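You operate a simulated robot arm through the tools that you are given. There is no shell and no other tool. Be economical: measure what you need, move in short steps, check, and stop when the job is done.

You run a simulated robot arm. Do the job below in one go: nothing can be reset, and whatever is moved stays where it is left.

## Task
Set the cup machine to 80 % speed and 5 bar, then give it a trial run.
Fine: both set before the start; let it run two seconds or more, then stop it with the black button.

It is judged by the outcome, as a careful person would: the job done as asked, and still so three seconds after it is handed in. It fails if anything else is knocked over, pushed out of place, dropped, spilled or broken.

## Robot
A 7-joint arm with a two-finger parallel gripper on a trunk, on a base that drives. Base frame: it is fixed to the floor where the robot stands at the start and does not move with it; the origin is under the middle of the robot, x ahead of it, y to its left, z up. Units: cm, degrees, N and s.
Its first joint turns from -166.0 to 166.0 degrees. Places, roughly: cup machine [130, 0, 50]; machine pressure knob [60, -20, 80]; speed screen [70, 10, 110]. Payload 1.57 kg.
The tool frame sits at the grasp point between the pads (the TCP): z along the fingers, y along the line on which they close. The tips reach 3 cm beyond it. The gripper opens to 8 cm. The fingers are 1.7 cm wide and 1.2 cm thick; the gripper's body (4 by 8.2 cm) begins 8 cm behind the TCP.
Orientation is that of the tool frame in the base frame, as [roll, pitch, yaw] about the fixed x, y, z axes, in that order (R = Rz(yaw) Ry(pitch) Rx(roll)). With the fingers straight down and closing along the base's y, the tool's x points along the base's -x, its y along +y and its z along -z.

## Interface
- The arm moves only by the tool move_arm. Its arguments are lists of equal length, an entry for each row: "translation": the shift along the tool's x, y, z in units of 40 mm (1.0 is 40 mm), a list of three; "dr": the turn, a rotation vector about the tool's x, y, z in units of 4 degrees (1.0 is 4 degrees), a list of three. In form: {"translation": [[tx, ty, tz], ...], "dr": [[ax, ay, az], ...]}. A call has 1 to 8 rows; each row shifts and turns the commanded pose from where the row before left it, along the tool's axes as they then stand. "claw" is the gripper command, from -1 (shut) to 1 (fully open), values between in proportion, set as the call begins (left out, the last holds). A call with a number of a shift or a turn outside -1 to 1 is refused whole. Each row takes 0.2 s and may step no farther than 5 cm and 8.6 degrees from the row before; otherwise, or with a gripper value out of range, the whole call is refused. A pose out of reach is approached as far as the arm can. The call stops where the force on the tool passes 40 N (or 10 N more than at its start, if that is more) or the arm is blocked; 0.2 s more then pass. The fingers move at their own pace (about 15.3 cm/s each) and stop on an object; they squeeze with about 30 N. The grip force told is the motor's: it shows also when the fingers shut on nothing. Time passes only in rows, and 0.2 s behind the last, so rows that do not move let the fingers close. The reply holds the time, the measured pose of the TCP, the force on the tool along the base axes, the opening and the grip force, in the units named above and with some noise, with the torque about the TCP (base axes, N m) and any sound that the robot's microphone picked up.
- Cameras (640 x 400 px; columns grow to the right, rows downward): "scene" is now at [-1.27, 18.5, 141.47]; the picture's right is [-0.06, -1.00, 0.00], its down [-0.18, 0.01, -0.98] and it looks along [0.98, -0.06, -0.18] (base axes); focal length 239 px, centre (320, 200). "wrist" rides on the gripper at [7.2, -0.7, -12.2] in the tool frame; the picture's right is [0.09, 1.00, 0.00], its down [-0.84, 0.08, -0.54] and it looks along [-0.54, 0.05, 0.84] (tool axes); focal length 238 px, centre (320, 200). There is no depth. A picture from a camera that has moved, and an enlarged one, comes with that camera's place and axes in the base frame and with its lens. The place of the scene camera against the robot may be out by one fixed shift of up to 1.2 cm in any direction.
- capture(camera): a new picture of that camera. No time passes.
- steer(legs): drives the robot by 1 to 6 legs, each [ahead, left, turn to the left] in cm, cm and degrees, along the robot's own axes; the way and the turn of a leg run together, so that a leg with both is an arc; at most 150 cm and 180 degrees a leg. The arm and the cameras ride along, it lands a little off, and it stops where it bumps. It gives what a move gives.
- turn_head(pan, tilt): turns the head with the scene camera to pan (to the left, within 143 degrees either way) and tilt (down, from -29 to 69), counted from straight ahead of the robot. It gives what a move gives.
- close_up(camera, box): a new picture of the part [left, top, right, bottom] of that camera's present view, enlarged. No time passes.
- finish_job(): hands the job in; it is judged then, once.

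Go step by step. Nothing tells you exact positions but the pictures and the camera data: compare them with the known pose of the tool, close in by small moves and look again before you grip or let go. The budget is 120 turns and 90 pictures, counting those below and the enlarged ones. Unless the task says otherwise, let go and move clear before handing in, and close with one line.

The tools are called after "Call:" as name(argument=value, ...) on one line, values as JSON. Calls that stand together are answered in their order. move_arm: Moves the arm, as the interface text tells. Its arguments: {"type":"object","properties":{"translation":{"type":"array"},"dr":{"type":"array"},"claw":{"type":"number"}},"required":["translation","dr"]} The other tools are called the same way: steer (legs) drives the base; turn_head (pan, tilt) turns the head that bears the scene camera; capture (camera) takes a picture; close_up (camera, box) takes an enlarged picture of a part of a camera's view; finish_job () hands the job in.

At the start:

```text
time_s: 0.0
tcp_pos: [47.32, 26.83, 140.7]
ee_rot: [180.0, -0.1, 179.9]
force: [-0.4, 0.4, -0.2]
torque: [-0.04, 0.02, 0.04]
grip_width: 7.99
finger_force: 0.2
robot x, y, heading: [-0.12, -0.09, 0.1]
head pan, tilt: [-3.5, 10.1]
```

scene: 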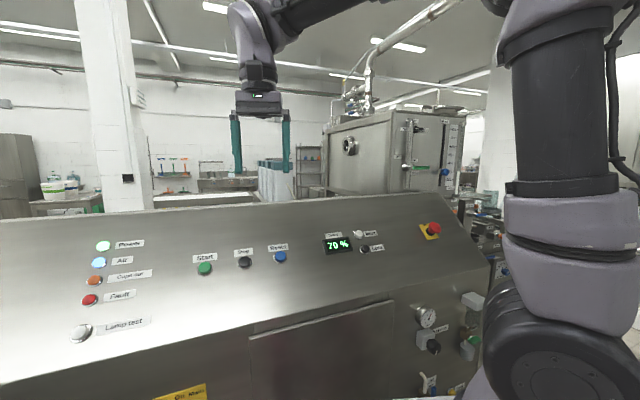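
wrist: 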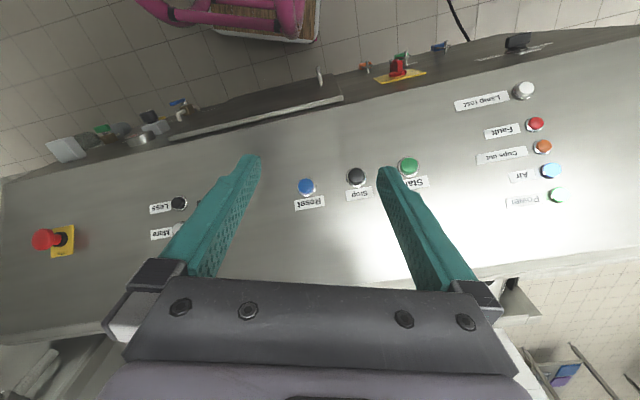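

The panel shows Start, Stop, Reset, a 70 % display with More/Less buttons, and a gauge with a knob at the lower right. I'll enlarge these parts first.

Call:
close_up(camera="scene", box=[180, 210, 460, 290])

Call:
close_up(camera="scene", box=[390, 280, 500, 400])

Call:
close_up(camera="scene", box=[60, 220, 220, 400])

```text
2.29 times, centred on (320, 250) of scene
camera zoom: at [-1.27, 18.5, 141.47], right [-0.06, -1.0, 0.0], down [-0.18, 0.01, -0.98], along [0.98, -0.06, -0.18], focal length 547 px, centre (320, 86)
```

zoom: 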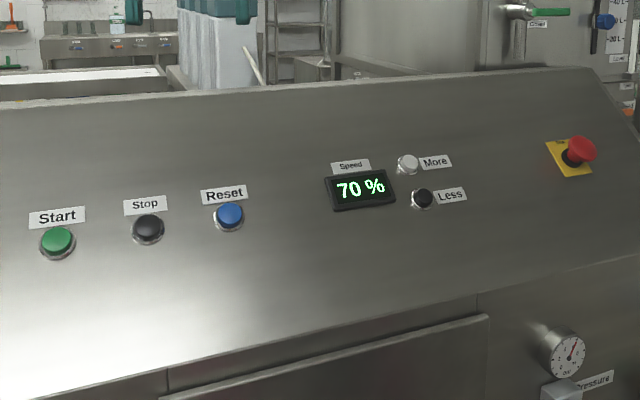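

```text
3.33 times, centred on (445, 340) of scene
camera zoom: at [-1.27, 18.5, 141.47], right [-0.06, -1.0, 0.0], down [-0.18, 0.01, -0.98], along [0.98, -0.06, -0.18], focal length 798 px, centre (-97, -267)
```

zoom: 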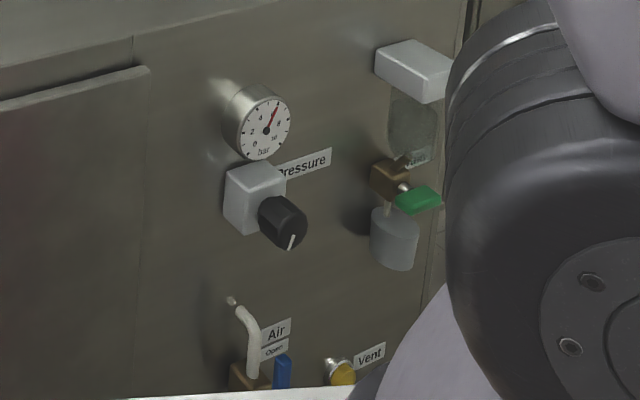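

```text
2.22 times, centred on (140, 310) of scene
camera zoom: at [-1.27, 18.5, 141.47], right [-0.06, -1.0, 0.0], down [-0.18, 0.01, -0.98], along [0.98, -0.06, -0.18], focal length 532 px, centre (720, -44)
```

zoom: 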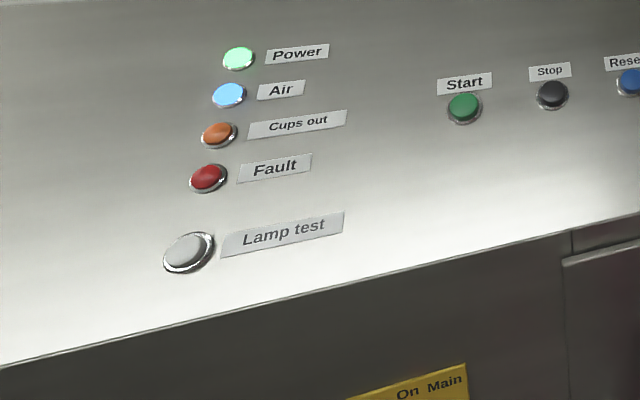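

The panel is yawed about 18° and slopes about 43°. I triangulate More at about [72.7, 1.5, 116.9] and Less at [68.9, 0.2, 113.2]. I'll close the gripper and turn the tool square to the panel.

Call:
move_arm(translation=[[0, 0, 0], [0, 0, 0], [0, 0, 0], [0, 0, 0], [0, 0, 0], [0, 0, 0], [0, 0, 0], [0, 0, 0]], dr=[[0, 0, -0.89], [0, 0, -0.89], [0, 0, -0.89], [0, 0, -0.89], [0, 0, -0.89], [0, -0.98, 0], [0, -0.98, 0], [0, -0.98, 0]], claw=-1)

Call:
move_arm(translation=[[0, 0, 0], [0, 0, 0], [0, 0, 0], [0, 0, 0], [0, 0, 0], [0, 0, 0], [0, 0, 0], [0, 0, 0]], dr=[[0, -0.98, 0], [0, -0.98, 0], [0, -0.98, 0], [0, -0.98, 0], [0, -0.98, 0], [0, -0.98, 0], [0, -0.98, 0], [0, -0.98, 0]])

```text
time_s: 1.8
tcp_pos: [47.31, 26.68, 140.6]
ee_rot: [179.9, 11.8, -162.3]
force: [1.7, 0.0, -0.1]
torque: [-0.01, 0.05, -0.01]
grip_width: 0.0
finger_force: 21.2
robot x, y, heading: [-0.31, 0.01, -0.2]
head pan, tilt: [-3.5, 10.1]
```

```text
time_s: 3.6
tcp_pos: [47.34, 26.81, 140.64]
ee_rot: [-179.9, 43.2, -162.1]
force: [1.1, 0.6, -0.6]
torque: [0.03, 0.05, 0.01]
grip_width: 0.0
finger_force: 21.8
robot x, y, heading: [0.32, 0.26, -0.2]
head pan, tilt: [-3.5, 10.1]
```

Tool is square to the panel. Now move over towards More, staying well above it.

Call:
move_arm(translation=[[0.133, -0.993, 0.5], [0.133, -0.993, 0.5], [0.133, -0.993, 0.5], [0.133, -0.993, 0.5], [0.133, -0.993, 0.5], [0.133, -0.993, 0.5], [0.133, -0.993, 0.5], [0.133, -0.993, 0.5]], dr=[[0, 0, 0], [0, 0, 0], [0, 0, 0], [0, 0, 0], [0, 0, 0], [0, 0, 0], [0, 0, 0], [0, 0, 0]])

Call:
capture(camera="wrist")

Call:
capture(camera="scene")

```text
time_s: 5.4
tcp_pos: [64.33, -0.89, 126.37]
ee_rot: [-179.8, 43.2, -162.1]
force: [0.3, 0.7, 0.0]
torque: [-0.04, -0.01, -0.02]
grip_width: 0.0
finger_force: 21.4
robot x, y, heading: [-0.24, -0.24, -0.1]
head pan, tilt: [-3.5, 10.1]
```

```text
84 pictures are left
camera wrist: at [51.77, -5.71, 130.33], right [-0.37, 0.93, -0.06], down [0.2, 0.15, 0.97], along [0.91, 0.34, -0.24], focal length 238 px, centre (320, 200)
```

wrist: 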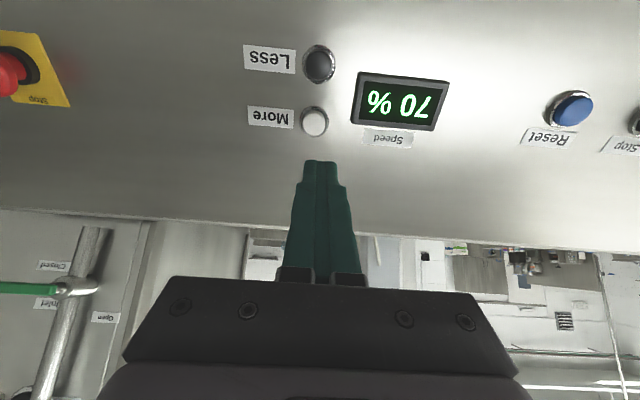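

```text
83 pictures are left
camera scene: at [-1.32, 18.53, 141.47], right [-0.06, -1.0, 0.0], down [-0.18, 0.01, -0.98], along [0.98, -0.06, -0.18], focal length 239 px, centre (320, 200)
```

scene: 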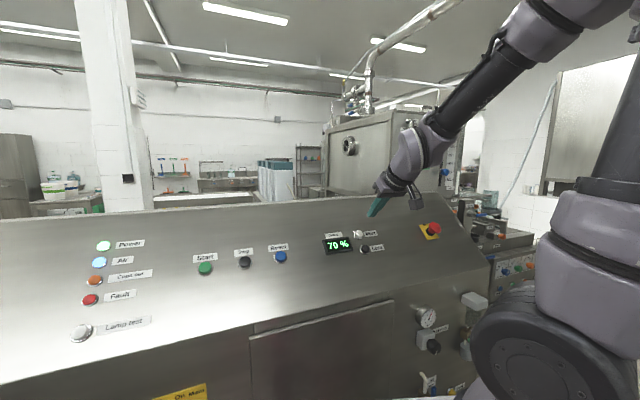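

More is about 0.5 cm in tool +x, 0.6 cm in −y and 12.8 cm ahead. Advance until the tips are about 1.8 cm off and check.

Call:
move_arm(translation=[[0.07, -0.08, 0.7], [0.06, -0.07, 0.7], [0, 0, 0.6]], dr=[[0, 0, 0], [0, 0, 0], [0, 0, 0]])

Call:
close_up(camera="wrist", box=[240, 80, 440, 205])

Call:
close_up(camera="scene", box=[300, 190, 440, 278])

```text
time_s: 6.4
tcp_pos: [70.56, -10.23, 119.93]
ee_rot: [180.0, 43.2, -174.5]
force: [0.2, 0.1, -0.2]
torque: [0.06, -0.02, 0.02]
grip_width: 0.0
finger_force: 21.0
robot x, y, heading: [0.07, 0.12, -0.1]
head pan, tilt: [-3.5, 10.1]
stopped in row 3: the arm was blocked; the commanded pose is now the measured one
```

```text
3.20 times, centred on (340, 142) of wrist
camera zoom: at [57.19, -12.24, 124.07], right [-0.16, 0.98, -0.06], down [0.23, 0.1, 0.97], along [0.96, 0.14, -0.24], focal length 763 px, centre (256, 384)
```

zoom: 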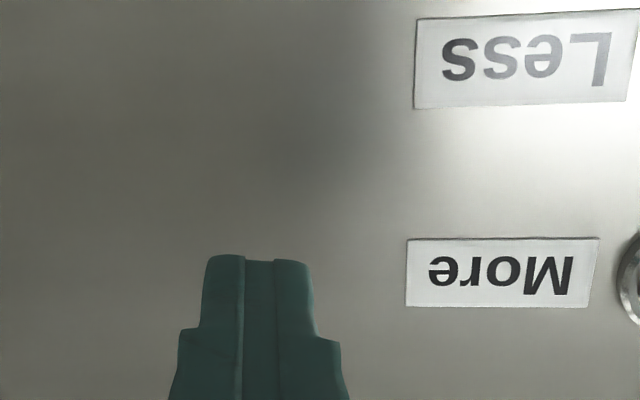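

```text
4.55 times, centred on (370, 234) of scene
camera zoom: at [-1.29, 18.41, 141.48], right [-0.06, -1.0, 0.0], down [-0.18, 0.01, -0.98], along [0.98, -0.06, -0.18], focal length 1088 px, centre (93, 46)
```

zoom: 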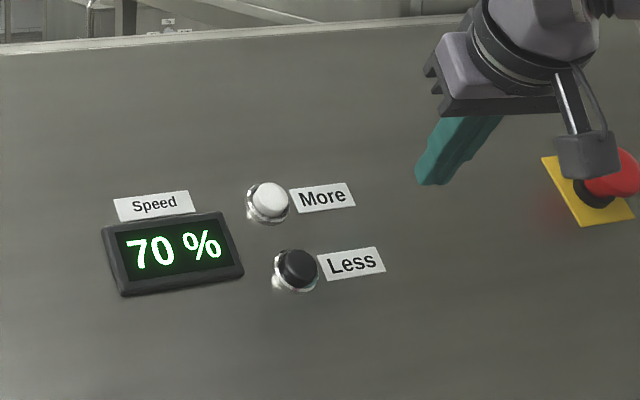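

The arm swerved to the right near a joint limit, close to the emergency stop but not touching it. I'll back straight out.

Call:
move_arm(translation=[[0, 0, -0.7], [0, 0, -0.7], [0, 0, -0.7], [0, 0, -0.7]], dr=[[0, 0, 0], [0, 0, 0], [0, 0, 0], [0, 0, 0]])

Call:
capture(camera="scene")

```text
time_s: 7.4
tcp_pos: [62.87, -10.8, 128.24]
ee_rot: [-179.9, 43.2, -174.1]
force: [0.1, 0.9, -0.3]
torque: [-0.04, 0.01, -0.01]
grip_width: 0.0
finger_force: 21.3
robot x, y, heading: [-0.02, 0.1, -0.2]
head pan, tilt: [-3.5, 10.1]
```

```text
80 pictures are left
camera scene: at [-1.26, 18.55, 141.47], right [-0.06, -1.0, 0.0], down [-0.18, 0.01, -0.98], along [0.98, -0.06, -0.18], focal length 239 px, centre (320, 200)
```

scene: 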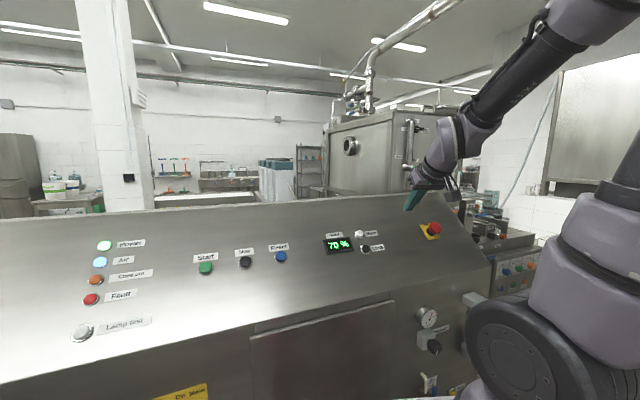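

I suspect the last wrist joint is at its limit. Turning the tool half a turn about its own axis should bring it to mid-range, and the closed fingers press just as well that way.

Call:
move_arm(translation=[[0, 0, 0], [0, 0, 0], [0, 0, 0], [0, 0, 0], [0, 0, 0], [0, 0, 0], [0, 0, 0], [0, 0, 0]], dr=[[0, 0, 1], [0, 0, 1], [0, 0, 1], [0, 0, 1], [0, 0, 1], [0, 0, 1], [0, 0, 1], [0, 0, 1]])

Call:
move_arm(translation=[[0, 0, 0], [0, 0, 0], [0, 0, 0], [0, 0, 0], [0, 0, 0], [0, 0, 0], [0, 0, 0], [0, 0, 0]], dr=[[0, 0, 1], [0, 0, 1], [0, 0, 1], [0, 0, 1], [0, 0, 1], [0, 0, 1], [0, 0, 1], [0, 0, 1]])

Call:
move_arm(translation=[[0, 0, 0], [0, 0, 0], [0, 0, 0], [0, 0, 0], [0, 0, 0], [0, 0, 0], [0, 0, 0], [0, 0, 0]], dr=[[0, 0, 1], [0, 0, 1], [0, 0, 1], [0, 0, 1], [0, 0, 1], [0, 0, 1], [0, 0, 1], [0, 0, 1]])

```text
time_s: 9.2
tcp_pos: [62.91, -10.84, 128.31]
ee_rot: [153.5, 35.6, 145.0]
force: [0.8, 0.1, 0.1]
torque: [-0.01, -0.03, -0.04]
grip_width: 0.0
finger_force: 20.6
robot x, y, heading: [0.05, -0.19, 0.2]
head pan, tilt: [-3.5, 10.1]
```

```text
time_s: 11.0
tcp_pos: [62.82, -10.75, 128.31]
ee_rot: [139.8, 17.4, 115.3]
force: [-0.4, -0.1, 0.2]
torque: [-0.01, -0.02, 0.05]
grip_width: 0.02
finger_force: 21.3
robot x, y, heading: [0.12, -0.26, -0.0]
head pan, tilt: [-3.5, 10.1]
```

```text
time_s: 12.8
tcp_pos: [62.95, -10.94, 128.27]
ee_rot: [136.9, -4.3, 91.3]
force: [0.0, -0.5, -1.2]
torque: [-0.02, -0.01, 0.0]
grip_width: 0.01
finger_force: 21.2
robot x, y, heading: [-0.06, -0.09, -0.2]
head pan, tilt: [-3.5, 10.1]
```

That worked; continue the turn, and correct the yaw in the last three rows.

Call:
move_arm(translation=[[0, 0, 0], [0, 0, 0], [0, 0, 0], [0, 0, 0], [0, 0, 0], [0, 0, 0], [0, 0, 0], [0, 0, 0]], dr=[[0, 0, 1], [0, 0, 1], [0, 0, 1], [0, 0, 1], [0, 0, 1], [0, 0, 1], [0, 0, 1], [0, 0, 1]])

Call:
move_arm(translation=[[0, 0, 0], [0, 0, 0], [0, 0, 0], [0, 0, 0], [0, 0, 0], [0, 0, 0], [0, 0, 0], [0, 0, 0]], dr=[[0, 0, 1], [0, 0, 1], [0, 0, 1], [0, 0, 1], [0, 0, 1], [0, 0, 1], [0, 0, 1], [0, 0, 1]])

Call:
move_arm(translation=[[0, 0, 0], [0, 0, 0], [0, 0, 0], [0, 0, 0], [0, 0, 0], [0, 0, 0], [0, 0, 0], [0, 0, 0]], dr=[[0, 0, 1], [0, 0, 1], [0, 0, 1], [0, 0, 1], [0, 0, 1], [0.68, 0, -0.73], [0.68, 0, -0.73], [0.68, 0, -0.73]])

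Call:
capture(camera="wrist")

```text
time_s: 14.6
tcp_pos: [62.74, -10.85, 128.2]
ee_rot: [143.6, -25.1, 66.0]
force: [0.3, 0.4, -0.2]
torque: [-0.01, 0.0, 0.04]
grip_width: 0.01
finger_force: 21.4
robot x, y, heading: [-0.02, -0.15, -0.2]
head pan, tilt: [-3.5, 10.1]
```

```text
time_s: 16.4
tcp_pos: [62.86, -10.92, 128.2]
ee_rot: [162.2, -40.0, 32.2]
force: [0.4, 0.8, -1.1]
torque: [-0.01, 0.0, -0.02]
grip_width: 0.0
finger_force: 21.4
robot x, y, heading: [0.2, 0.12, 0.0]
head pan, tilt: [-3.5, 10.1]
```

```text
time_s: 18.2
tcp_pos: [62.81, -10.93, 128.21]
ee_rot: [180.0, -43.2, 17.8]
force: [-0.1, 0.2, 0.5]
torque: [0.0, -0.02, -0.01]
grip_width: 0.0
finger_force: 21.5
robot x, y, heading: [0.21, -0.01, 0.1]
head pan, tilt: [-3.5, 10.1]
```

```text
79 pictures are left
camera wrist: at [59.81, -11.11, 142.12], right [0.37, -0.93, 0.06], down [-0.91, -0.37, -0.18], along [0.19, 0.01, -0.98], focal length 238 px, centre (320, 200)
```

wrist: 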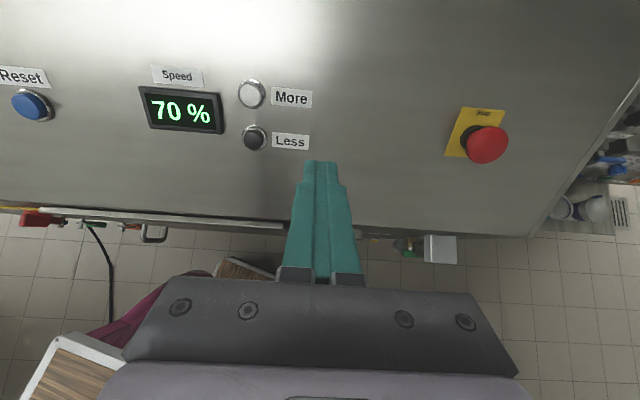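

The tool reached the flipped pose freely. More lies about +1.8 in tool x, −8.3 in y and 17 ahead. I'll move there with a 4 cm gap.

Call:
move_arm(translation=[[0.15, -0.7, 0.6], [0.15, -0.7, 0.6], [0.14, -0.68, 0.6], [0, 0, 0.7]], dr=[[0, 0, 0], [0, 0, 0], [0, 0, 0], [0, 0, 0]])

Call:
close_up(camera="wrist", box=[220, 80, 420, 205])

Call:
close_up(camera="scene", box=[300, 190, 440, 278])

```text
time_s: 19.2
tcp_pos: [68.15, -0.34, 122.25]
ee_rot: [179.8, -43.1, 17.7]
force: [-0.2, 0.1, 0.0]
torque: [-0.03, -0.02, -0.03]
grip_width: 0.0
finger_force: 21.2
robot x, y, heading: [0.14, 0.09, 0.0]
head pan, tilt: [-3.5, 10.1]
```

```text
3.20 times, centred on (320, 142) of wrist
camera zoom: at [65.14, -0.62, 135.99], right [0.37, -0.93, 0.06], down [-0.91, -0.37, -0.18], along [0.19, 0.01, -0.98], focal length 763 px, centre (320, 384)
```

zoom: 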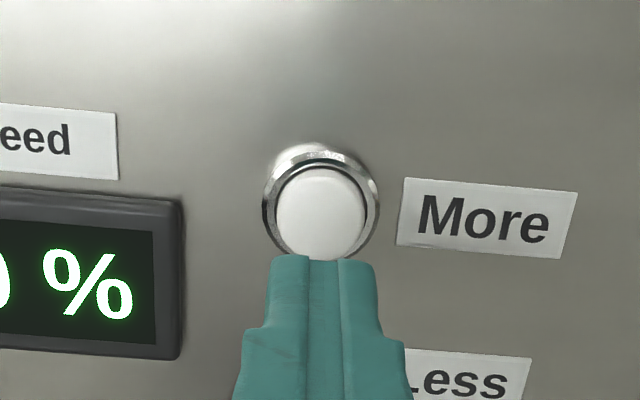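

```text
4.55 times, centred on (370, 234) of scene
camera zoom: at [-1.35, 18.5, 141.47], right [-0.06, -1.0, 0.0], down [-0.18, 0.01, -0.98], along [0.98, -0.06, -0.18], focal length 1088 px, centre (93, 46)
```

zoom: 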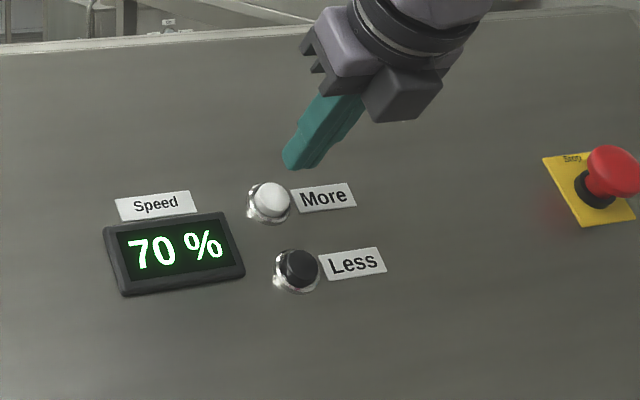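

Tips are lined up with More, about 4.2 cm off. Approach close, then press gently and retract.

Call:
move_arm(translation=[[0, 0, 0.45], [0, 0, 0.45], [0, 0, 0.1], [0, 0, 0.05]], dr=[[0, 0, 0], [0, 0, 0], [0, 0, 0], [0, 0, 0]])

Call:
close_up(camera="scene", box=[300, 190, 440, 278])

```text
time_s: 20.2
tcp_pos: [70.83, 0.43, 119.04]
ee_rot: [180.0, -43.3, 17.8]
force: [0.2, -0.2, -0.8]
torque: [0.03, 0.01, 0.03]
grip_width: 0.02
finger_force: 21.4
robot x, y, heading: [-0.02, 0.02, 0.1]
head pan, tilt: [-3.5, 10.1]
```

```text
4.55 times, centred on (370, 234) of scene
camera zoom: at [-1.31, 18.5, 141.47], right [-0.06, -1.0, 0.0], down [-0.18, 0.01, -0.98], along [0.98, -0.06, -0.18], focal length 1088 px, centre (93, 46)
```

zoom: 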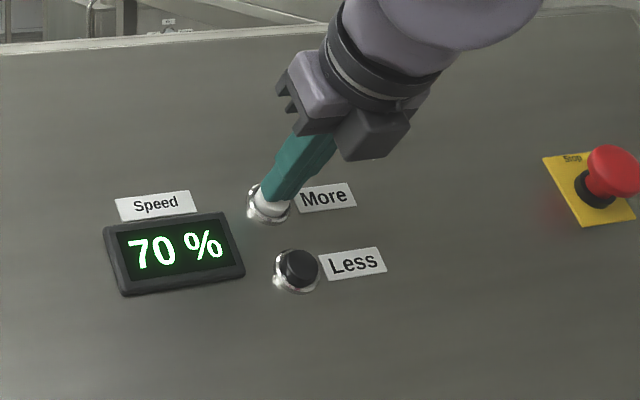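

Almost touching and aligned. Press in small steps.

Call:
move_arm(translation=[[0, 0, 0.06], [0, 0, 0.06], [0, 0, 0.06]], dr=[[0, 0, 0], [0, 0, 0], [0, 0, 0]])

Call:
close_up(camera="scene", box=[300, 190, 440, 278])

```text
time_s: 21.0
tcp_pos: [71.26, 0.54, 118.52]
ee_rot: [179.9, -43.3, 17.9]
force: [-9.2, -1.2, 6.0]
torque: [0.04, 0.16, -0.01]
grip_width: 0.0
finger_force: 21.3
robot x, y, heading: [0.2, 0.22, -0.0]
head pan, tilt: [-3.5, 10.1]
heard: click
```

```text
4.55 times, centred on (370, 234) of scene
camera zoom: at [-1.37, 18.49, 141.47], right [-0.06, -1.0, 0.0], down [-0.18, 0.01, -0.98], along [0.98, -0.06, -0.18], focal length 1088 px, centre (93, 46)
```

zoom: 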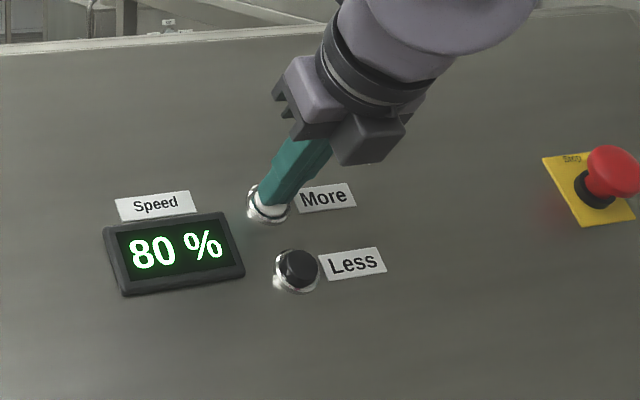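

Speed reads 80 %. Release now and pull back about 20 cm; then look around the robot before repositioning for the pressure knob.

Call:
move_arm(translation=[[0, 0, -0.9], [0, 0, -0.9], [0, 0, -0.9], [0, 0, -0.9], [0, 0, -0.9], [0, 0, -0.5]], dr=[[0, 0, 0], [0, 0, 0], [0, 0, 0], [0, 0, 0], [0, 0, 0], [0, 0, 0]])

Call:
turn_head(pan=-20, tilt=55)

Call:
capture(camera="scene")

Call:
turn_head(pan=140, tilt=40)

Call:
capture(camera="scene")

Call:
turn_head(pan=-140, tilt=40)

Call:
capture(camera="scene")

```text
time_s: 22.4
tcp_pos: [57.96, -3.49, 133.06]
ee_rot: [-180.0, -43.3, 17.7]
force: [-0.7, 0.3, -0.6]
torque: [0.02, 0.01, 0.01]
grip_width: 0.0
finger_force: 20.9
robot x, y, heading: [-0.23, -0.22, -0.0]
head pan, tilt: [-3.5, 10.1]
```

```text
time_s: 23.5
tcp_pos: [58.0, -3.43, 133.09]
ee_rot: [179.9, -43.2, 17.8]
force: [-1.0, -0.4, -0.4]
torque: [0.0, 0.01, -0.01]
grip_width: 0.0
finger_force: 21.3
robot x, y, heading: [0.02, -0.28, 0.1]
head pan, tilt: [-20.0, 55.0]
```

```text
74 pictures are left
camera scene: at [-3.81, 16.6, 134.66], right [-0.34, -0.94, 0.0], down [-0.77, 0.28, -0.57], along [0.54, -0.2, -0.82], focal length 239 px, centre (320, 200)
```

scene: 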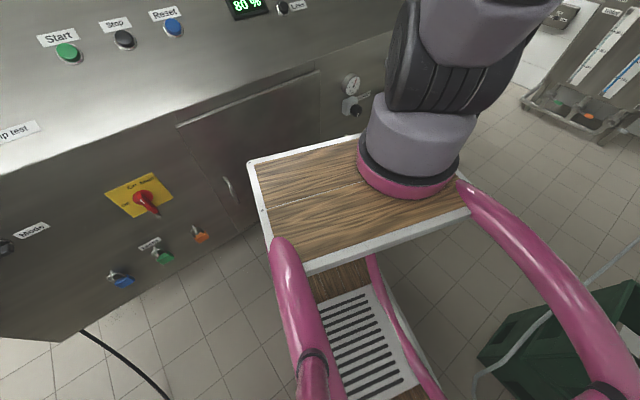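

```text
time_s: 26.0
tcp_pos: [58.08, -3.42, 133.13]
ee_rot: [179.9, -43.3, 17.7]
force: [0.0, -0.6, 0.1]
torque: [0.02, 0.01, 0.02]
grip_width: 0.01
finger_force: 21.1
robot x, y, heading: [0.13, 0.24, 0.3]
head pan, tilt: [140.0, 40.0]
```

```text
73 pictures are left
camera scene: at [-17.11, 24.51, 136.72], right [0.64, 0.77, 0.0], down [0.49, -0.41, -0.77], along [-0.59, 0.49, -0.64], focal length 239 px, centre (320, 200)
```

scene: 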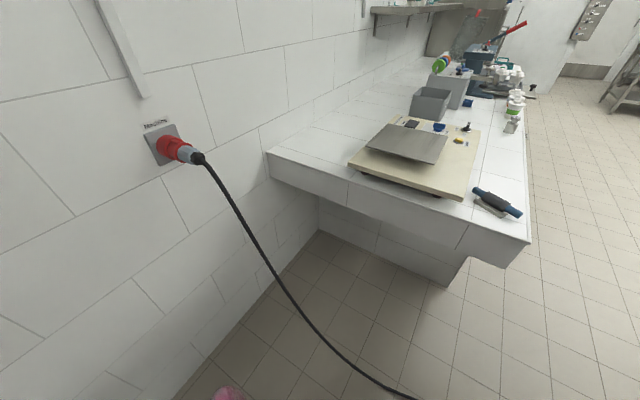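

```text
time_s: 29.8
tcp_pos: [58.01, -3.38, 133.11]
ee_rot: [179.9, -43.2, 17.8]
force: [0.6, -0.7, -0.9]
torque: [-0.01, 0.05, 0.0]
grip_width: 0.0
finger_force: 21.6
robot x, y, heading: [-0.08, 0.17, 0.0]
head pan, tilt: [-140.0, 40.0]
```

```text
72 pictures are left
camera scene: at [-17.09, 13.58, 136.72], right [-0.64, 0.76, 0.0], down [0.49, 0.41, -0.77], along [-0.59, -0.49, -0.64], focal length 239 px, centre (320, 200)
```

scene: 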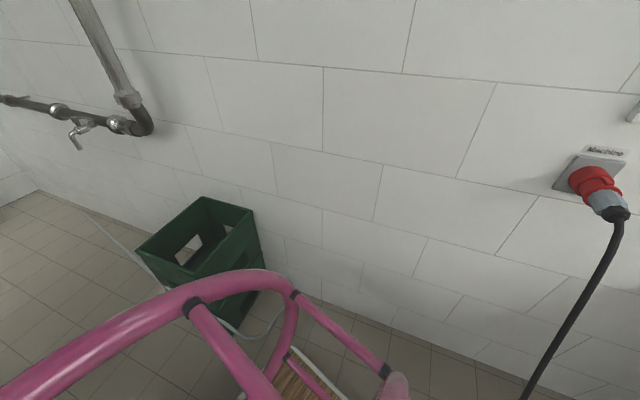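

The robot is a cart whose arm sits close to the knob, so the arm needs more room. The wall behind leaves about 25 cm, so I'll back up 14 cm and look at the knob.

Call:
steer(legs=[[-14, 0, 0]])

Call:
turn_head(pan=-20, tilt=35)

Call:
capture(camera="scene")

```text
time_s: 31.2
tcp_pos: [43.98, -3.45, 133.18]
ee_rot: [179.9, -43.1, 17.8]
force: [0.2, 0.8, -0.2]
torque: [-0.01, 0.03, -0.02]
grip_width: 0.02
finger_force: 22.0
robot x, y, heading: [-14.27, 0.15, 0.1]
head pan, tilt: [-140.0, 40.0]
```

```text
time_s: 33.2
tcp_pos: [43.92, -3.48, 133.14]
ee_rot: [179.9, -43.3, 17.8]
force: [-0.2, 0.4, -0.7]
torque: [0.01, -0.01, -0.01]
grip_width: 0.0
finger_force: 22.0
robot x, y, heading: [-14.24, 0.14, 0.1]
head pan, tilt: [-20.0, 35.0]
```

```text
71 pictures are left
camera scene: at [-16.42, 16.03, 137.48], right [-0.34, -0.94, 0.0], down [-0.54, 0.2, -0.82], along [0.77, -0.28, -0.57], focal length 239 px, centre (320, 200)
```

scene: 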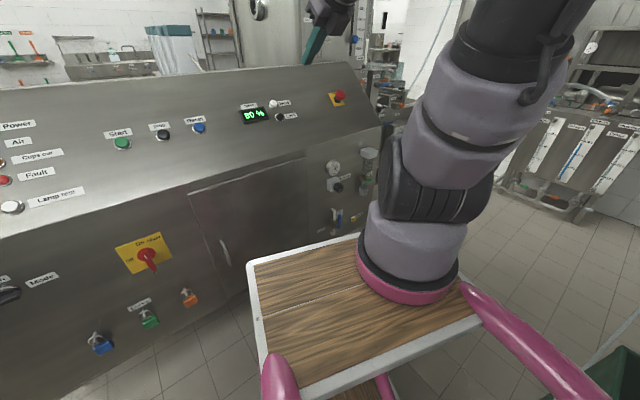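

Now enlarge the knob and gauge from here.

Call:
close_up(camera="scene", box=[300, 145, 396, 205])

```text
6.67 times, centred on (348, 175) of scene
camera zoom: at [-16.42, 16.03, 137.48], right [-0.34, -0.94, 0.0], down [-0.54, 0.2, -0.82], along [0.77, -0.28, -0.57], focal length 1596 px, centre (133, 367)
```

zoom: 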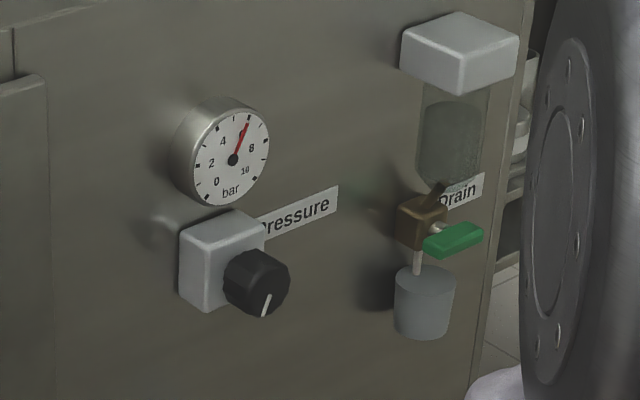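

Gauge reads 6 bar; the knob face is at about [57.9, −19.0, 86.1], facing along [−0.95, −0.31, 0]. I'll pitch the tool to horizontal and then go down in front of the knob.

Call:
move_arm(translation=[[0, 0, 0], [0, 0, 0], [0, 0, 0], [0, 0, 0], [0, 0, 0], [0, 0, 0]], dr=[[0, 0.975, 0], [0, 0.975, 0], [0, 0.975, 0], [0, 0.975, 0], [0, 0.975, 0], [0, 0.975, 0]])

Call:
move_arm(translation=[[0, 0, 0], [0, 0, 0], [0, 0, 0], [0, 0, 0], [0, 0, 0], [0, 0, 0]], dr=[[0, 0.975, 0], [0, 0.975, 0], [0, 0.975, 0], [0, 0.975, 0], [0, 0.975, 0], [0, 0.975, 0]])

Call:
capture(camera="scene")

```text
time_s: 34.6
tcp_pos: [45.9, -3.4, 135.74]
ee_rot: [179.9, -66.5, 17.7]
force: [-0.8, 0.2, 0.9]
torque: [-0.01, 0.03, -0.03]
grip_width: 0.01
finger_force: 21.2
out of reach, approached as far as the arm can: row 4, 5, 6
robot x, y, heading: [-14.02, -0.36, 0.2]
head pan, tilt: [-20.0, 35.0]
```

```text
time_s: 36.0
tcp_pos: [50.94, -3.65, 142.22]
ee_rot: [72.9, -89.9, 124.8]
force: [-0.5, 0.3, 0.9]
torque: [-0.01, 0.01, -0.02]
grip_width: 0.0
finger_force: 21.6
out of reach, approached as far as the arm can: row 1, 2, 3, 4, 5, 6
robot x, y, heading: [-14.37, 0.3, 0.2]
head pan, tilt: [-20.0, 35.0]
```

```text
69 pictures are left
camera scene: at [-16.43, 16.03, 137.48], right [-0.34, -0.94, 0.0], down [-0.54, 0.2, -0.82], along [0.77, -0.28, -0.57], focal length 239 px, centre (320, 200)
```

scene: 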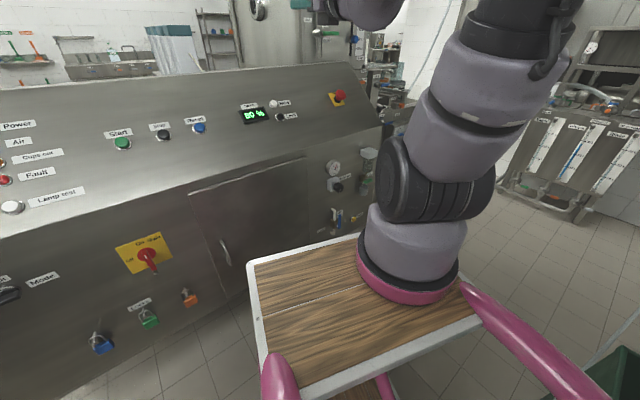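

Too close for a horizontal tool: the arm base sits at the cart's front right, around body [25, −16]. Turning the cart 45° right on the spot should put the arm base about 67 cm from the knob, with clearance to wall, cable and hose.

Call:
steer(legs=[[0, 0, -22], [0, 0, -23]])

Call:
turn_head(pan=25, tilt=35)

Call:
capture(camera="scene")

```text
time_s: 38.7
tcp_pos: [29.42, -48.46, 142.12]
ee_rot: [122.6, -89.8, 30.4]
force: [0.3, -0.3, -0.1]
torque: [0.02, -0.02, 0.01]
grip_width: 0.01
finger_force: 21.3
robot x, y, heading: [-13.88, 0.15, -44.8]
head pan, tilt: [-20.0, 35.0]
```

```text
time_s: 39.9
tcp_pos: [29.39, -48.45, 142.15]
ee_rot: [122.9, -89.9, 30.0]
force: [1.1, 0.2, 0.2]
torque: [0.01, -0.02, -0.01]
grip_width: 0.01
finger_force: 21.8
robot x, y, heading: [-13.79, 0.21, -44.5]
head pan, tilt: [25.0, 35.0]
```

```text
68 pictures are left
camera scene: at [-0.1, 17.58, 137.48], right [-0.34, -0.94, 0.0], down [-0.54, 0.19, -0.82], along [0.77, -0.28, -0.57], focal length 239 px, centre (320, 200)
```

scene: 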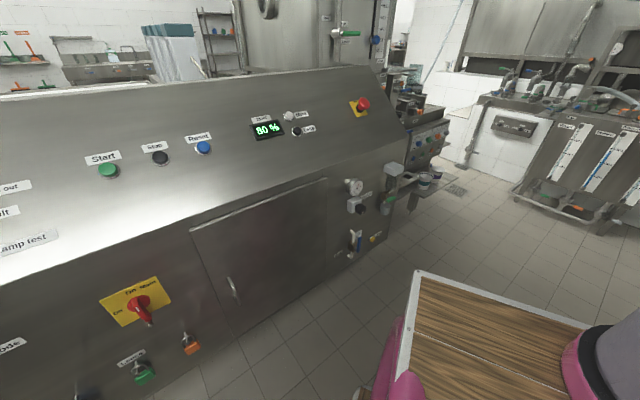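

Good view with the knob clear. Next: turn the tool 45° left to face the knob squarely while starting down.

Call:
move_arm(translation=[[-0.5, 0, 0], [-0.5, 0, 0], [-0.5, 0, 0], [-0.5, 0, 0], [-0.5, 0, 0], [-0.5, 0, 0], [-0.5, 0, 0], [-0.5, 0, 0]], dr=[[0.9, 0, 0], [0.9, 0, 0], [0.9, 0, 0], [0.9, 0, 0], [0.9, 0, 0], [0.9, 0, 0], [0.9, 0, 0], [0.9, 0, 0]])

```text
time_s: 41.6
tcp_pos: [30.46, -50.01, 127.87]
ee_rot: [90.2, -90.0, 91.4]
force: [0.0, 0.4, -0.1]
torque: [0.02, 0.0, -0.03]
grip_width: 0.0
finger_force: 21.3
out of reach, approached as far as the arm can: row 1, 2, 3, 4
robot x, y, heading: [-14.21, 0.02, -44.7]
head pan, tilt: [25.0, 35.0]
```

Call:
move_arm(translation=[[-0.9, 0, 0], [-0.9, 0, 0], [-0.9, 0, 0], [-0.9, 0, 0], [-0.6, -0.9, 0], [-0.6, -0.9, 0], [-0.6, -0.9, 0], [-0.6, -0.9, 0]], dr=[[1, 0, 0], [1, 0, 0], [1, 0, 0], [1, 0, 0], [0, 0, 0], [0, 0, 0], [0, 0, 0], [0, 0, 0]], claw=0.5)

Call:
capture(camera="scene")

Call:
capture(camera="wrist")

```text
time_s: 43.5
tcp_pos: [27.59, -39.37, 101.84]
ee_rot: [84.7, -89.9, 113.1]
force: [0.8, 0.3, 0.1]
torque: [0.01, -0.01, 0.03]
grip_width: 6.0
finger_force: 0.0
out of reach, approached as far as the arm can: row 7, 8
robot x, y, heading: [-13.8, -0.25, -44.7]
head pan, tilt: [25.0, 35.0]
```

```text
67 pictures are left
camera scene: at [-0.11, 17.62, 137.48], right [-0.34, -0.94, 0.0], down [-0.54, 0.19, -0.82], along [0.77, -0.28, -0.57], focal length 239 px, centre (320, 200)
```

scene: 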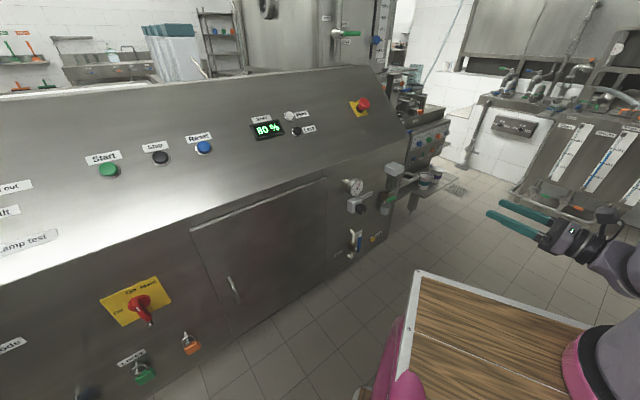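

```text
66 pictures are left
camera wrist: at [15.96, -42.41, 109.11], right [0.3, -0.95, 0.09], down [-0.49, -0.24, -0.84], along [0.82, 0.21, -0.54], focal length 238 px, centre (320, 200)
```

wrist: 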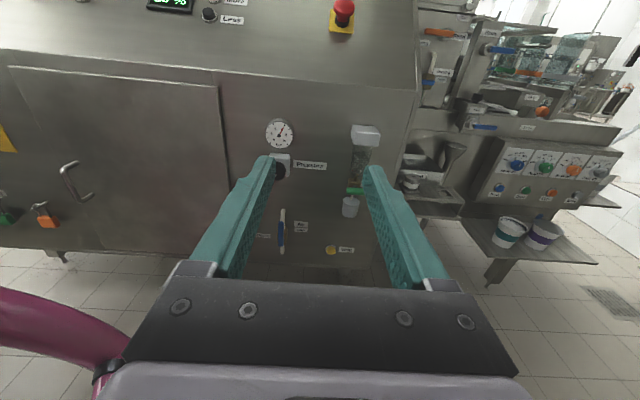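

The arm now faces the knob. Continue forward, left and down to a pre-grasp spot.

Call:
move_arm(translation=[[-0.6, -0.35, 0.7], [-0.6, -0.35, 0.7], [-0.6, -0.35, 0.7], [-0.6, -0.35, 0.7], [-0.6, -0.35, 0.7], [-0.6, -0.35, 0.7]], dr=[[0, 0, 0], [0, 0, 0], [0, 0, 0], [0, 0, 0], [0, 0, 0], [0, 0, 0]])

Call:
capture(camera="scene")

Call:
capture(camera="wrist")

```text
time_s: 44.9
tcp_pos: [40.98, -26.4, 87.48]
ee_rot: [151.6, -89.8, 45.9]
force: [-0.4, 1.0, -0.9]
torque: [-0.03, -0.04, -0.01]
grip_width: 5.99
finger_force: 0.1
robot x, y, heading: [-13.99, 0.24, -45.1]
head pan, tilt: [25.0, 35.0]
```

```text
65 pictures are left
camera scene: at [-0.11, 17.57, 137.48], right [-0.34, -0.94, 0.0], down [-0.54, 0.19, -0.82], along [0.77, -0.28, -0.57], focal length 239 px, centre (320, 200)
```

scene: 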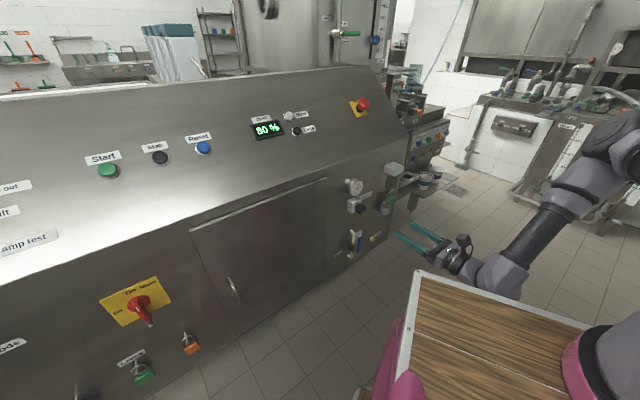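

```text
64 pictures are left
camera wrist: at [29.44, -29.34, 94.77], right [0.3, -0.95, 0.09], down [-0.49, -0.24, -0.84], along [0.82, 0.21, -0.54], focal length 238 px, centre (320, 200)
```

wrist: 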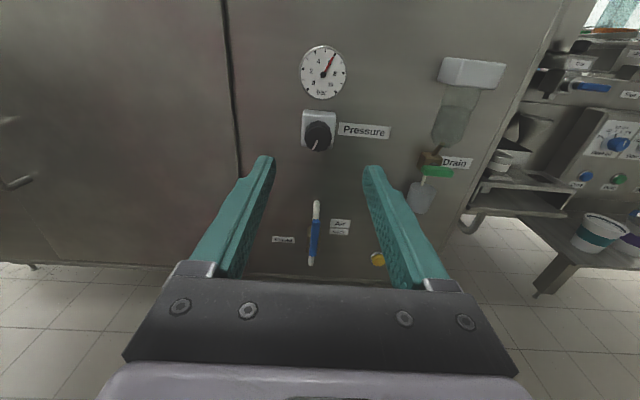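

The wrist camera puts the knob straight ahead (y ≈ 0) and about 2.5 cm low, so I trust that over the scene camera. Advance 9 cm and look again.

Call:
move_arm(translation=[[-0.2, 0, 0.75], [-0.2, 0, 0.75], [-0.2, 0, 0.75]], dr=[[0, 0, 0], [0, 0, 0], [0, 0, 0]])

Call:
capture(camera="wrist")

Call:
close_up(camera="scene", box=[330, 165, 480, 285])

```text
time_s: 45.6
tcp_pos: [49.6, -23.79, 84.99]
ee_rot: [-141.7, -89.9, -20.6]
force: [0.0, -0.2, 0.3]
torque: [0.03, 0.04, -0.01]
grip_width: 6.03
finger_force: 0.0
robot x, y, heading: [-13.87, 0.04, -44.8]
head pan, tilt: [25.0, 35.0]
```

```text
63 pictures are left
camera wrist: at [38.02, -26.79, 92.28], right [0.3, -0.95, 0.09], down [-0.49, -0.24, -0.84], along [0.82, 0.21, -0.54], focal length 238 px, centre (320, 200)
```

wrist: 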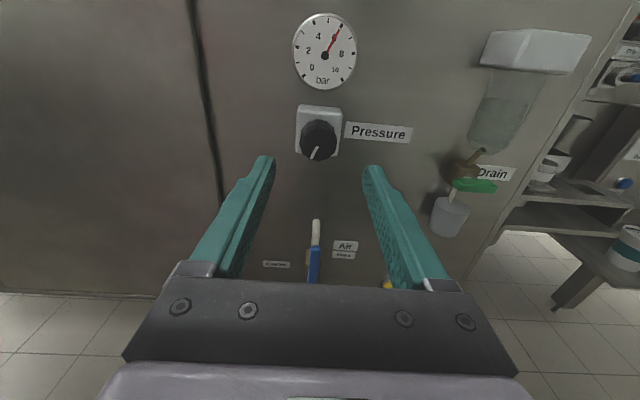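

```text
3.33 times, centred on (405, 225) of scene
camera zoom: at [-0.1, 17.56, 137.48], right [-0.34, -0.94, 0.0], down [-0.54, 0.19, -0.82], along [0.77, -0.28, -0.57], focal length 798 px, centre (37, 117)
```

zoom: 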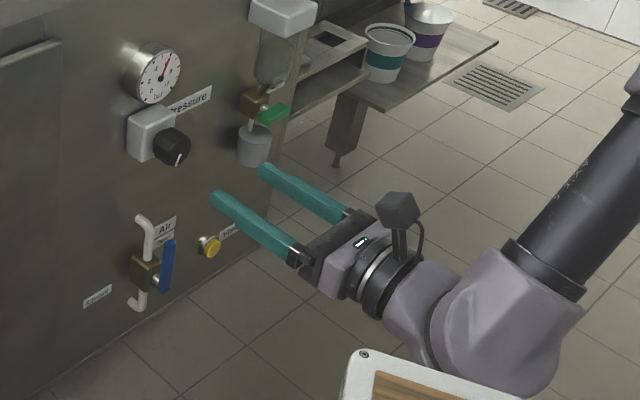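

Both cameras now agree: knob face about 11 cm ahead, 0.5 cm low. Advance 7.5 cm (tips just short of it) and check.

Call:
move_arm(translation=[[-0.04, 0, 0.65], [-0.04, 0, 0.65], [-0.04, -0.02, 0.57]], dr=[[0, 0, 0], [0, 0, 0], [0, 0, 0]])

Call:
capture(camera="wrist")

Call:
close_up(camera="scene", box=[325, 165, 445, 240])

```text
time_s: 46.5
tcp_pos: [56.79, -21.4, 84.71]
ee_rot: [-15.3, -89.9, -147.1]
force: [0.2, -0.3, -0.4]
torque: [0.01, 0.0, 0.04]
grip_width: 6.01
finger_force: 0.1
robot x, y, heading: [-14.18, -0.43, -44.9]
head pan, tilt: [25.0, 35.0]
```

```text
61 pictures are left
camera wrist: at [45.07, -24.47, 91.95], right [0.3, -0.95, 0.09], down [-0.49, -0.24, -0.84], along [0.82, 0.21, -0.54], focal length 238 px, centre (320, 200)
```

wrist: 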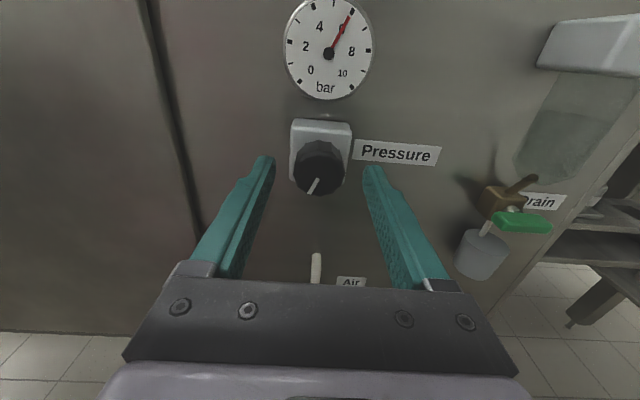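

```text
5.33 times, centred on (385, 202) of scene
camera zoom: at [-0.09, 17.57, 137.48], right [-0.34, -0.94, 0.0], down [-0.54, 0.19, -0.82], along [0.77, -0.28, -0.57], focal length 1277 px, centre (-27, 187)
```

zoom: 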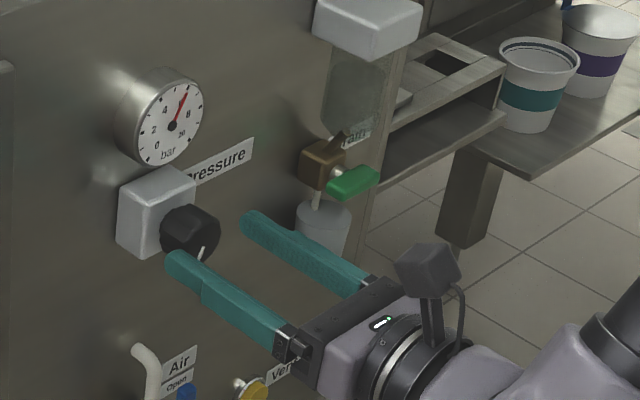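

Aligned; the knob sits between the fingers. Advance 1.8 cm and close.

Call:
move_arm(translation=[[-0.04, 0, 0.2], [0, 0, 0.15], [0, 0, 0.1]], dr=[[0, 0, 0], [0, 0, 0], [0, 0, 0]])

Call:
close_up(camera="scene", box=[325, 165, 445, 240])

```text
time_s: 47.2
tcp_pos: [58.4, -20.69, 84.71]
ee_rot: [143.9, -89.9, 53.9]
force: [0.3, 0.2, -1.6]
torque: [-0.04, 0.0, 0.0]
grip_width: 6.0
finger_force: 0.1
robot x, y, heading: [-14.07, -0.04, -45.0]
head pan, tilt: [25.0, 35.0]
```

```text
5.33 times, centred on (385, 202) of scene
camera zoom: at [-0.09, 17.59, 137.48], right [-0.34, -0.94, 0.0], down [-0.54, 0.19, -0.82], along [0.77, -0.28, -0.57], focal length 1277 px, centre (-27, 187)
```

zoom: 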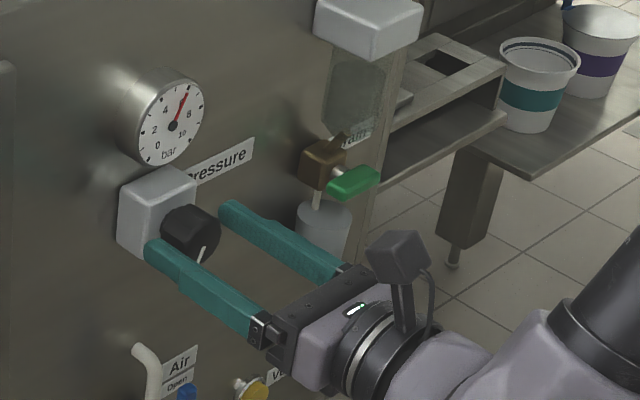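

Call:
move_arm(translation=[[0, 0, 0], [0, 0, 0], [0, 0, 0]], dr=[[0, 0, 0], [0, 0, 0], [0, 0, 0]], claw=-1)

Call:
close_up(camera="wrist", box=[240, 0, 400, 220])

```text
time_s: 48.0
tcp_pos: [58.33, -20.99, 84.49]
ee_rot: [-48.3, -90.0, -114.3]
force: [9.3, -10.9, -0.2]
torque: [-0.17, 0.15, 0.17]
grip_width: 3.76
finger_force: 43.9
robot x, y, heading: [-14.4, -0.2, -44.8]
head pan, tilt: [25.0, 35.0]
```

```text
1.82 times, centred on (320, 110) of wrist
camera zoom: at [46.82, -23.87, 91.84], right [0.3, -0.95, 0.09], down [-0.49, -0.24, -0.84], along [0.82, 0.2, -0.54], focal length 433 px, centre (320, 364)
```

zoom: 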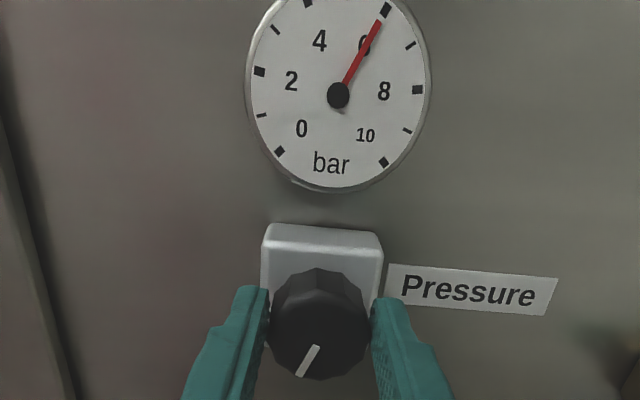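

Gripped at 3.8 cm with the needle at 6. Turn counter-clockwise a little and read the gauge.

Call:
move_arm(translation=[[0, 0, 0], [0, 0, 0], [0, 0, 0]], dr=[[0, 0, -1], [0, 0, -1], [0, 0, -1]])

Call:
close_up(camera="wrist", box=[240, 0, 400, 220])

```text
time_s: 48.9
tcp_pos: [58.49, -20.79, 84.58]
ee_rot: [90.0, -78.0, 107.6]
force: [0.9, -10.3, 9.9]
torque: [-0.01, -0.13, -0.09]
grip_width: 3.77
finger_force: 43.4
robot x, y, heading: [-14.11, -0.15, -45.0]
head pan, tilt: [25.0, 35.0]
```

```text
1.82 times, centred on (320, 110) of wrist
camera zoom: at [46.34, -22.39, 91.53], right [0.29, -0.91, 0.3], down [-0.44, -0.4, -0.8], along [0.85, 0.1, -0.52], focal length 433 px, centre (320, 364)
```

zoom: 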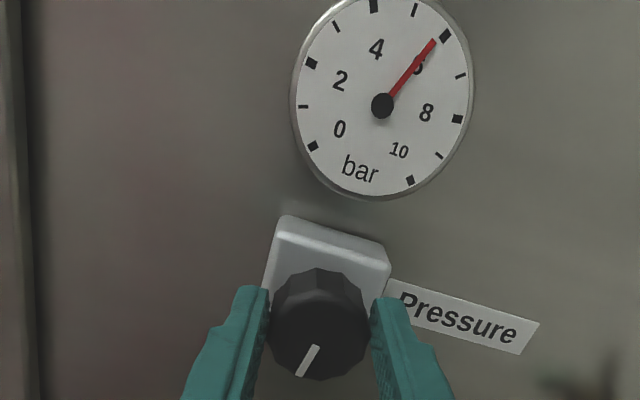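

The pointer turned with the grip and the needle dropped slightly, so the direction is right. Turn more.

Call:
move_arm(translation=[[0, 0, 0], [0, 0, 0], [0, 0, 0], [0, 0, 0], [0, 0, 0], [0, 0, 0]], dr=[[0, 0, -1], [0, 0, -1], [0, 0, -1], [0, 0, -1], [0, 0, -1], [0, 0, -1]])

Call:
close_up(camera="wrist", box=[240, 0, 440, 220])

Call:
close_up(camera="scene", box=[330, 170, 394, 220])

```text
time_s: 50.2
tcp_pos: [58.49, -20.52, 84.43]
ee_rot: [90.2, -53.9, 107.7]
force: [-8.9, 8.9, 6.0]
torque: [0.25, -0.62, 0.21]
grip_width: 3.78
finger_force: 44.2
robot x, y, heading: [-14.18, 0.19, -45.1]
head pan, tilt: [25.0, 35.0]
```

```text
1.82 times, centred on (340, 110) of wrist
camera zoom: at [45.48, -19.72, 89.98], right [0.23, -0.71, 0.66], down [-0.35, -0.69, -0.63], along [0.91, -0.08, -0.41], focal length 433 px, centre (284, 364)
```

zoom: 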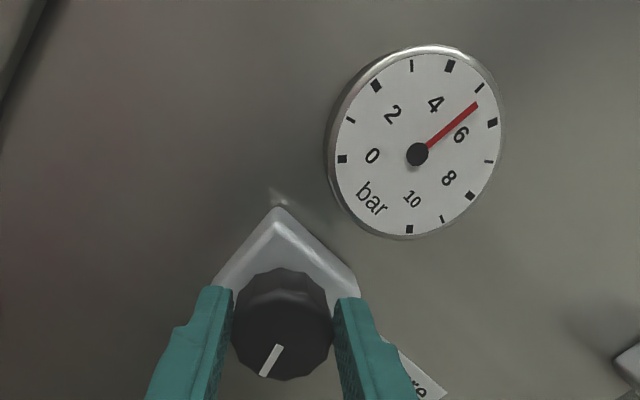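

```text
8.00 times, centred on (362, 195) of scene
camera zoom: at [-0.14, 17.63, 137.48], right [-0.34, -0.94, 0.0], down [-0.54, 0.19, -0.82], along [0.77, -0.28, -0.57], focal length 1916 px, centre (-16, 240)
```

zoom: 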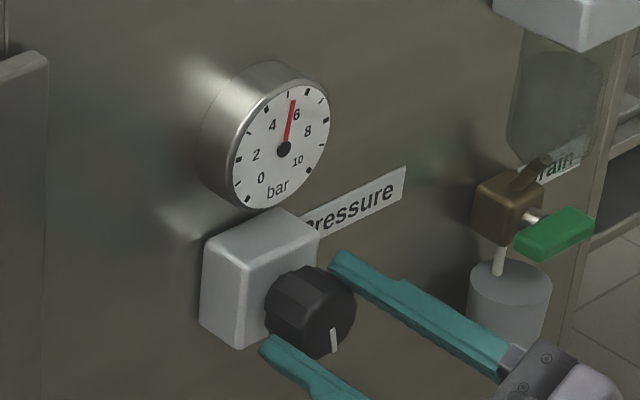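

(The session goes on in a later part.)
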